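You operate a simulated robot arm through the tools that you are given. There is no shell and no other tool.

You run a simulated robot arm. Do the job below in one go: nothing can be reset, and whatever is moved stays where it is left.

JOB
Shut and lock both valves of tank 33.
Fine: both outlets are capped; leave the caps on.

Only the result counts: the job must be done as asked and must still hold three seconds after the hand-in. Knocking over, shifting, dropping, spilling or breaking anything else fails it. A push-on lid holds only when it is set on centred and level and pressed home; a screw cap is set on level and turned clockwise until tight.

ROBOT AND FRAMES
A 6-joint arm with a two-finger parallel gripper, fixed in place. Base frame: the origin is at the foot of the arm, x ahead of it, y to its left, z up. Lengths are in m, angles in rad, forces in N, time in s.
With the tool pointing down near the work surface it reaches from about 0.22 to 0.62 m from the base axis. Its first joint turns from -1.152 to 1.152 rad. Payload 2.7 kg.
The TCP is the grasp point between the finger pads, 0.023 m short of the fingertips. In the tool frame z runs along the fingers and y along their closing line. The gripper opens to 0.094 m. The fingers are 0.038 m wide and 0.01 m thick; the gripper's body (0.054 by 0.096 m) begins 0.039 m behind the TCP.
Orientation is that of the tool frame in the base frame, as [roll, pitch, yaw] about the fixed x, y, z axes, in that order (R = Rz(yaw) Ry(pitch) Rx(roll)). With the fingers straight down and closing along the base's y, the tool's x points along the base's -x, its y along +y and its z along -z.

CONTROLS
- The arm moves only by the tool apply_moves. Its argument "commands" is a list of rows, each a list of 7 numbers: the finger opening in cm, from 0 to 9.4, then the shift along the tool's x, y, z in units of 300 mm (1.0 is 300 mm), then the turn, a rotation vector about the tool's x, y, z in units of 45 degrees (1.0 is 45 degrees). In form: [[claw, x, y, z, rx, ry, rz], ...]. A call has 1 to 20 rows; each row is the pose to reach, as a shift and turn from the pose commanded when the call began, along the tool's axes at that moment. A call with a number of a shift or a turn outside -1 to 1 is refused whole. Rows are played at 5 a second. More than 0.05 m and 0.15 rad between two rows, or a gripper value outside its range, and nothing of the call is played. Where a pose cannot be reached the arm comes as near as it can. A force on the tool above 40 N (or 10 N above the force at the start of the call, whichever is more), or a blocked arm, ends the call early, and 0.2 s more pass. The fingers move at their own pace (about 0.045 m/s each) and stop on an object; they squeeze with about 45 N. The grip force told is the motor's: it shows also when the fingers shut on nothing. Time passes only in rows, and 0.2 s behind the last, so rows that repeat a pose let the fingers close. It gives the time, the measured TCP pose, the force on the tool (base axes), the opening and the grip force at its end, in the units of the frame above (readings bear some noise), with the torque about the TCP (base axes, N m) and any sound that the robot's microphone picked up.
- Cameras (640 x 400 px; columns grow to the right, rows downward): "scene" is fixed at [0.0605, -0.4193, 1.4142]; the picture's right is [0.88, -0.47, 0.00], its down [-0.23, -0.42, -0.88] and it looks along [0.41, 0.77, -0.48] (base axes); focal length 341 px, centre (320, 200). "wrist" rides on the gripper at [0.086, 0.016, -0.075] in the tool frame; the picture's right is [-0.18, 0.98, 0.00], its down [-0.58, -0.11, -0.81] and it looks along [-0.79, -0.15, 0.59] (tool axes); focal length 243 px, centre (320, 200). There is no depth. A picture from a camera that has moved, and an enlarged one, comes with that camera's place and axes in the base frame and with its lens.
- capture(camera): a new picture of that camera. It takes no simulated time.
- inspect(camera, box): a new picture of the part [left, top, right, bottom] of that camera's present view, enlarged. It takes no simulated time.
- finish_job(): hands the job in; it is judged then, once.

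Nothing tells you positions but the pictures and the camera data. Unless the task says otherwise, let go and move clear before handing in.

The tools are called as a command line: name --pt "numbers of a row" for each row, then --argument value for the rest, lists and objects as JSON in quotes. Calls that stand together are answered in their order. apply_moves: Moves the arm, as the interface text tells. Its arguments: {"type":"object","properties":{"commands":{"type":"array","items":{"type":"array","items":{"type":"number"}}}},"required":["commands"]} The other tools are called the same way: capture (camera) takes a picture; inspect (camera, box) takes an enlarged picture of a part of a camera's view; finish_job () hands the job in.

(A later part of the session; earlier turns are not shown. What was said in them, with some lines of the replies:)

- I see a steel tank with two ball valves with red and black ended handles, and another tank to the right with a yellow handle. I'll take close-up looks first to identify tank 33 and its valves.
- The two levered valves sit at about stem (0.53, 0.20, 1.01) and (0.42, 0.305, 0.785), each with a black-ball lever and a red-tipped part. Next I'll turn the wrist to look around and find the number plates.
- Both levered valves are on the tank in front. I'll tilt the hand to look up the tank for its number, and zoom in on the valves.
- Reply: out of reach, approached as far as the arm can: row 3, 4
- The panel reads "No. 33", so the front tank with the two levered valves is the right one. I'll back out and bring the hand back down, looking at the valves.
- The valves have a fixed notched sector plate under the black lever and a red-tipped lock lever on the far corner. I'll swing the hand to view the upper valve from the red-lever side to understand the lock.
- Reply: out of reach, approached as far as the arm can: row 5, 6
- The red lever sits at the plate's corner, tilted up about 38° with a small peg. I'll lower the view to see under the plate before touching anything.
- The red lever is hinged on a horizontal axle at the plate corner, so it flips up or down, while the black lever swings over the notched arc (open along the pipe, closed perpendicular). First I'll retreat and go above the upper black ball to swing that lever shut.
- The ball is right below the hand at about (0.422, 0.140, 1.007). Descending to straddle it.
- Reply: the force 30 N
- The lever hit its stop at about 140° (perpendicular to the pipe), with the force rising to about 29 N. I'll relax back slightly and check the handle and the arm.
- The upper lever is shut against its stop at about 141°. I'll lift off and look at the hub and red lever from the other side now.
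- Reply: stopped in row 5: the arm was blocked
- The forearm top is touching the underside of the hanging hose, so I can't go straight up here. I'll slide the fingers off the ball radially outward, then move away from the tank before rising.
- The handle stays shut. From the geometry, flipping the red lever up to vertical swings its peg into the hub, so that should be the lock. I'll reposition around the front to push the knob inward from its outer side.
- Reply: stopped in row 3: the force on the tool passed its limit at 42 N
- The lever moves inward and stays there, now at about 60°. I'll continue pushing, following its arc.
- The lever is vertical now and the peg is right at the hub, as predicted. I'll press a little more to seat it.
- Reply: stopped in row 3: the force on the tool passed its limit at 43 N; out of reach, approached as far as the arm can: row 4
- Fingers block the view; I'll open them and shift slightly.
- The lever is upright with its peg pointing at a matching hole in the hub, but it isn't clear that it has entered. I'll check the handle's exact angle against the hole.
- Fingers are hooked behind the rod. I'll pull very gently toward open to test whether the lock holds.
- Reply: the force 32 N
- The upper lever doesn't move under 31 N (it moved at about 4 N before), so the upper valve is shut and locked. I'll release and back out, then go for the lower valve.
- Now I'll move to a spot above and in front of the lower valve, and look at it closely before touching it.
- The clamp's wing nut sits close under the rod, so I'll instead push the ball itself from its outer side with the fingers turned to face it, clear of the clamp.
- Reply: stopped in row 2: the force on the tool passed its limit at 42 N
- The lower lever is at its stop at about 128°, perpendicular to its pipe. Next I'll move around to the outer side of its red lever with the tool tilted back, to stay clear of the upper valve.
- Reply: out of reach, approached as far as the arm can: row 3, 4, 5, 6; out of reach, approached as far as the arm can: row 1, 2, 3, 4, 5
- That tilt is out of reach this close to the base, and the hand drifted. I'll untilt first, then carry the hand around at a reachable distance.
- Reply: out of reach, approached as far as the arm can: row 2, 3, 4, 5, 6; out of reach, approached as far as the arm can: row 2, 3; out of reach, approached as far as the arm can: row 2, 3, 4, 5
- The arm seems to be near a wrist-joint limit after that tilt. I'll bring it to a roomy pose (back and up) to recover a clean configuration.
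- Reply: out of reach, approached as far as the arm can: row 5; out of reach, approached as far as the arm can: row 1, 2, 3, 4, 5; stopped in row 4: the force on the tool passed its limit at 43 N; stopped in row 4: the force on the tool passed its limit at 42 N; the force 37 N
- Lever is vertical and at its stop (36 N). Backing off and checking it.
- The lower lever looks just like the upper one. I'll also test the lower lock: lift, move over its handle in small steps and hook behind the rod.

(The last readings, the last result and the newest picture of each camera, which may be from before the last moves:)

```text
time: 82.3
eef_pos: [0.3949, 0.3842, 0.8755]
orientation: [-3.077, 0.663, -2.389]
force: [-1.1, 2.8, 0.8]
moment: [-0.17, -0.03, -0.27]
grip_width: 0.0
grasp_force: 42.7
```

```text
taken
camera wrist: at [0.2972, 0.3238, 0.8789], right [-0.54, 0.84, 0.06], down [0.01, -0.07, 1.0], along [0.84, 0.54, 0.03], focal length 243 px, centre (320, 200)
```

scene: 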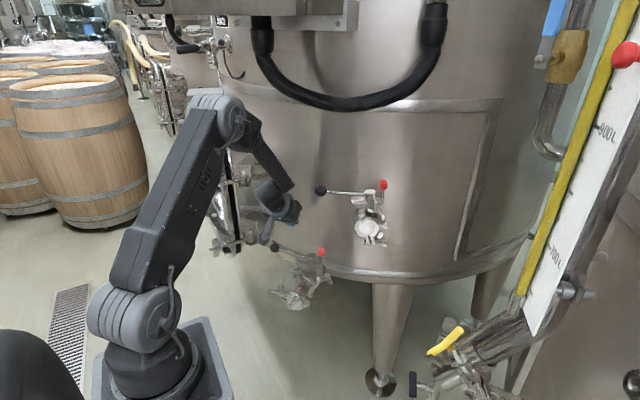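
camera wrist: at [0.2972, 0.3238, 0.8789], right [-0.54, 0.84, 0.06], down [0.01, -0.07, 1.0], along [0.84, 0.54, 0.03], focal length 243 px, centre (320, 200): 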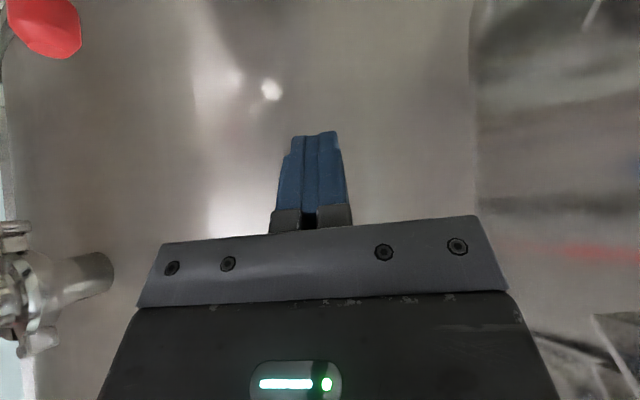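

apply_moves --pt "0 0.06 0 0.08 0 0 0" --pt "0 0.12 0 0.155 0 0 0" --pt "0 0.185 0 0.236 0 0 0"

capture --camera "wrist"

inspect --camera "scene" --box '[230, 180, 350, 290]'

```text
time: 83.1
eef_pos: [0.3912, 0.3888, 0.7863]
orientation: [3.14, 0.66, -2.488]
force: [-0.4, -0.8, -0.9]
moment: [0.03, 0.0, 0.0]
grip_width: 0.0001
grasp_force: 42.4
```

```text
taken
camera wrist: at [0.2902, 0.3337, 0.7914], right [-0.48, 0.87, 0.11], down [0.04, -0.11, 0.99], along [0.88, 0.48, 0.02], focal length 243 px, centre (320, 200)
```

wrist: 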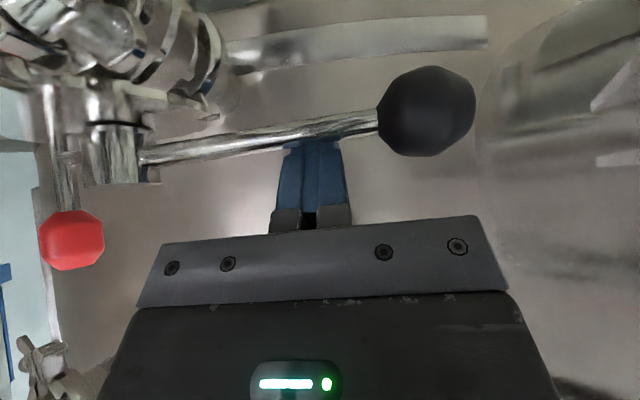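

```text
3.64 times, centred on (290, 235) of scene
camera zoom: at [0.0605, -0.4193, 1.4142], right [0.88, -0.47, 0.0], down [-0.23, -0.42, -0.88], along [0.41, 0.77, -0.48], focal length 1240 px, centre (429, 73)
```

zoom: 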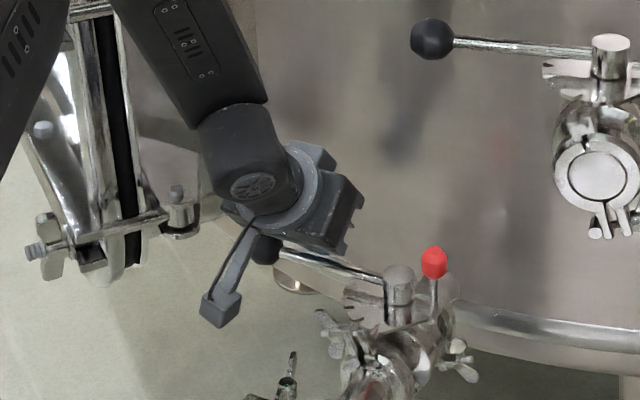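

apply_moves --pt "0 0.0158 0 -0.0123 0 0 0" --pt "0 0.0316 0 -0.0246 0 0 0"

```text
time: 83.7
eef_pos: [0.3849, 0.3845, 0.789]
orientation: [3.141, 0.668, -2.49]
force: [6.9, 6.0, 5.0]
moment: [0.2, -0.02, 0.13]
grip_width: 0.0004
grasp_force: 42.1
```

apply_moves --pt "0 0.011 0 -0.0086 0 0 0" --pt "0 0.016 0 -0.0123 0 0 0"

capture --camera "wrist"

inspect --camera "scene" --box '[230, 180, 350, 290]'

```text
time: 84.3
eef_pos: [0.381, 0.3835, 0.7903]
orientation: [3.141, 0.677, -2.491]
force: [28.1, 14.9, 11.9]
moment: [0.36, -0.4, 0.25]
grip_width: 0.0001
grasp_force: 42.8
```

```text
taken
camera wrist: at [0.2813, 0.3275, 0.7937], right [-0.48, 0.87, 0.12], down [0.02, -0.12, 0.99], along [0.88, 0.48, 0.04], focal length 243 px, centre (320, 200)
```

wrist: 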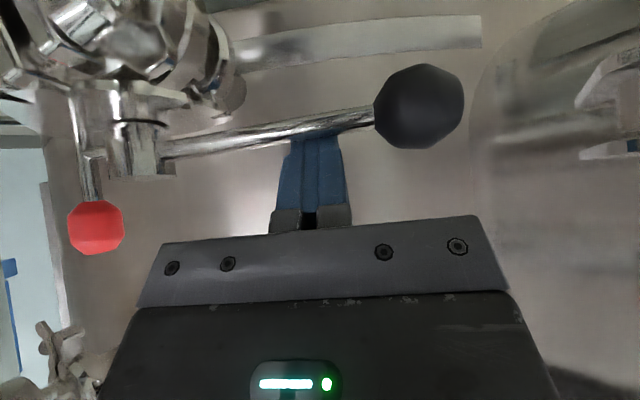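

```text
3.64 times, centred on (290, 235) of scene
camera zoom: at [0.061, -0.4191, 1.4142], right [0.88, -0.47, 0.0], down [-0.23, -0.42, -0.88], along [0.41, 0.77, -0.48], focal length 1240 px, centre (429, 73)
```

zoom: 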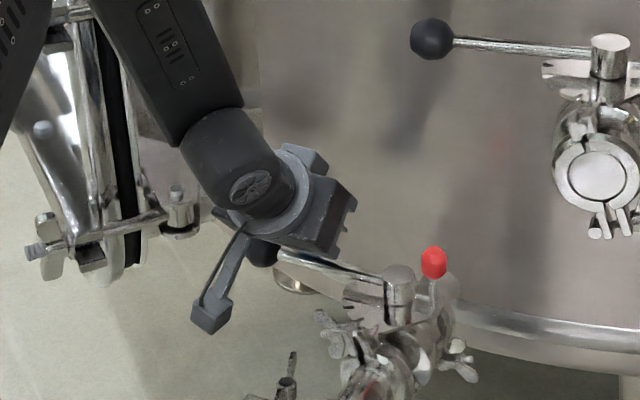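

The lower lever also holds under about 34 N without moving, so both valves are shut and locked. Now I'll release, rise and move the arm clear.

apply_moves --pt "0 -0.03 0 0.025 0 0 0" --pt "0 -0.05 0 0.035 0 0 0" --pt "0 -0.11 0 -0.04 0 0 0" --pt "0 -0.17 0 -0.12 0 0 0" --pt "0 -0.23 0 -0.2 0 0 0" --pt "0 -0.2 0 -0.25 0 0 0"

capture --camera "scene"

capture --camera "wrist"

```text
time: 85.7
eef_pos: [0.3789, 0.38, 0.8817]
orientation: [3.138, 0.66, -2.493]
force: [-0.1, -0.4, -0.6]
moment: [-0.01, -0.01, 0.04]
grip_width: 0.0
grasp_force: 42.6
```

```text
taken
```

scene: 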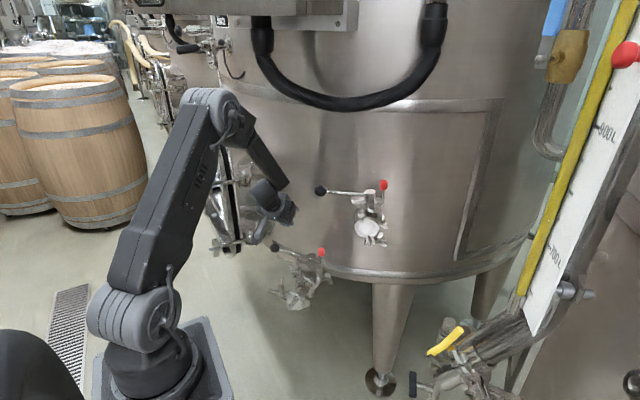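

```text
taken
camera wrist: at [0.2781, 0.3244, 0.8873], right [-0.48, 0.87, 0.12], down [0.04, -0.11, 0.99], along [0.88, 0.48, 0.02], focal length 243 px, centre (320, 200)
```

wrist: 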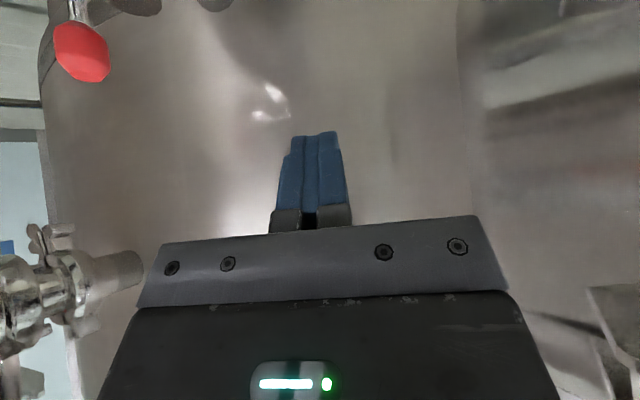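

apply_moves --pt "0 0.06 -0.04 -0.08 0 0 0" --pt "0 0.1 -0.1 -0.16 0 0 0" --pt "0 0.1 -0.18 -0.2 0 0 0"

capture --camera "scene"

inspect --camera "scene" --box '[260, 170, 420, 310]'

inspect --camera "scene" --box '[260, 235, 350, 310]'

```text
time: 86.5
eef_pos: [0.362, 0.3006, 0.9124]
orientation: [3.139, 0.662, -2.488]
force: [0.2, 0.1, 0.5]
moment: [-0.01, 0.01, -0.01]
grip_width: 0.0
grasp_force: 42.3
```

```text
taken
```

scene: 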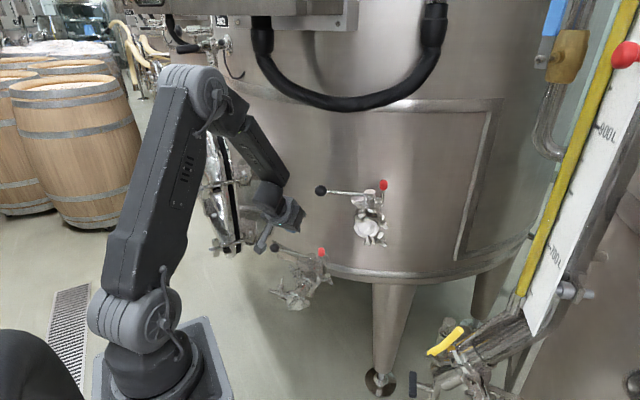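

```text
2.86 times, centred on (340, 240) of scene
camera zoom: at [0.0605, -0.4192, 1.4142], right [0.88, -0.47, 0.0], down [-0.23, -0.42, -0.88], along [0.41, 0.77, -0.48], focal length 975 px, centre (263, 86)
```

zoom: 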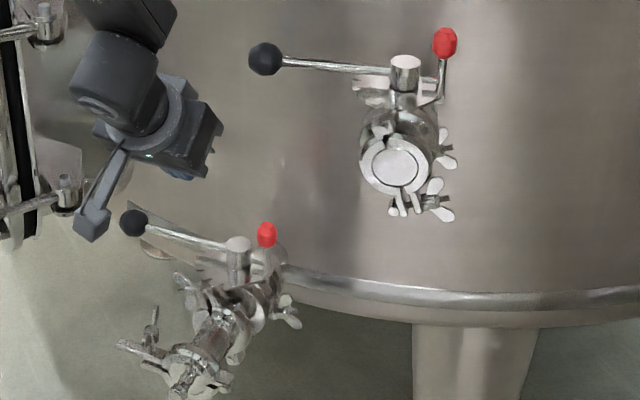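

```text
5.33 times, centred on (305, 272) of scene
camera zoom: at [0.0605, -0.4192, 1.4142], right [0.88, -0.47, 0.0], down [-0.23, -0.42, -0.88], along [0.41, 0.77, -0.48], focal length 1819 px, centre (400, -187)
```

zoom: 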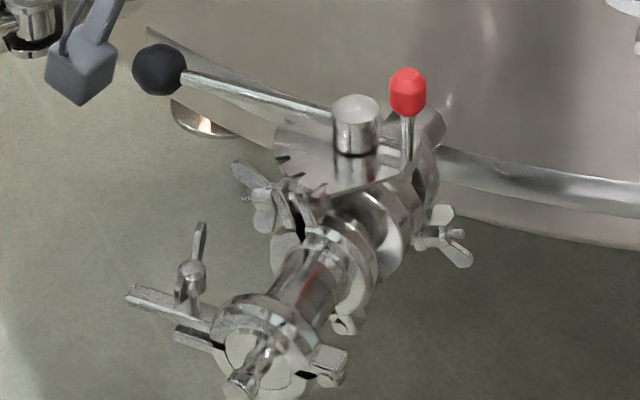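

Both black levers stand across their pipes at their stops and both red lock levers are upright. Each lock held under a pull test, the caps are still on, and the hand is clear, so I'm handing in.

finish_job

```text
The job is handed in.
```

Both valves on tank 33 are shut and locked, and I've handed the job in. I confirmed the tank from its control panel, which reads "No. 33".

- **Shut:** each black lever is at its stop, square across its pipe.
- **Locked:** each red lever is flipped upright, with its peg facing the hole in the hub. I pulled each black lever towards open with a little over 30 N and neither one moved. The pegs stop about 2 mm short of the hub in the pictures, so the pull test is what shows the locks hold.
- **Caps:** both outlet caps are still on.

While I was closing the upper valve, the arm's forearm pressed against the underside of the black hose above it. I backed away, and the hose looked the same in the later pictures. I saw nothing else moved or knocked.
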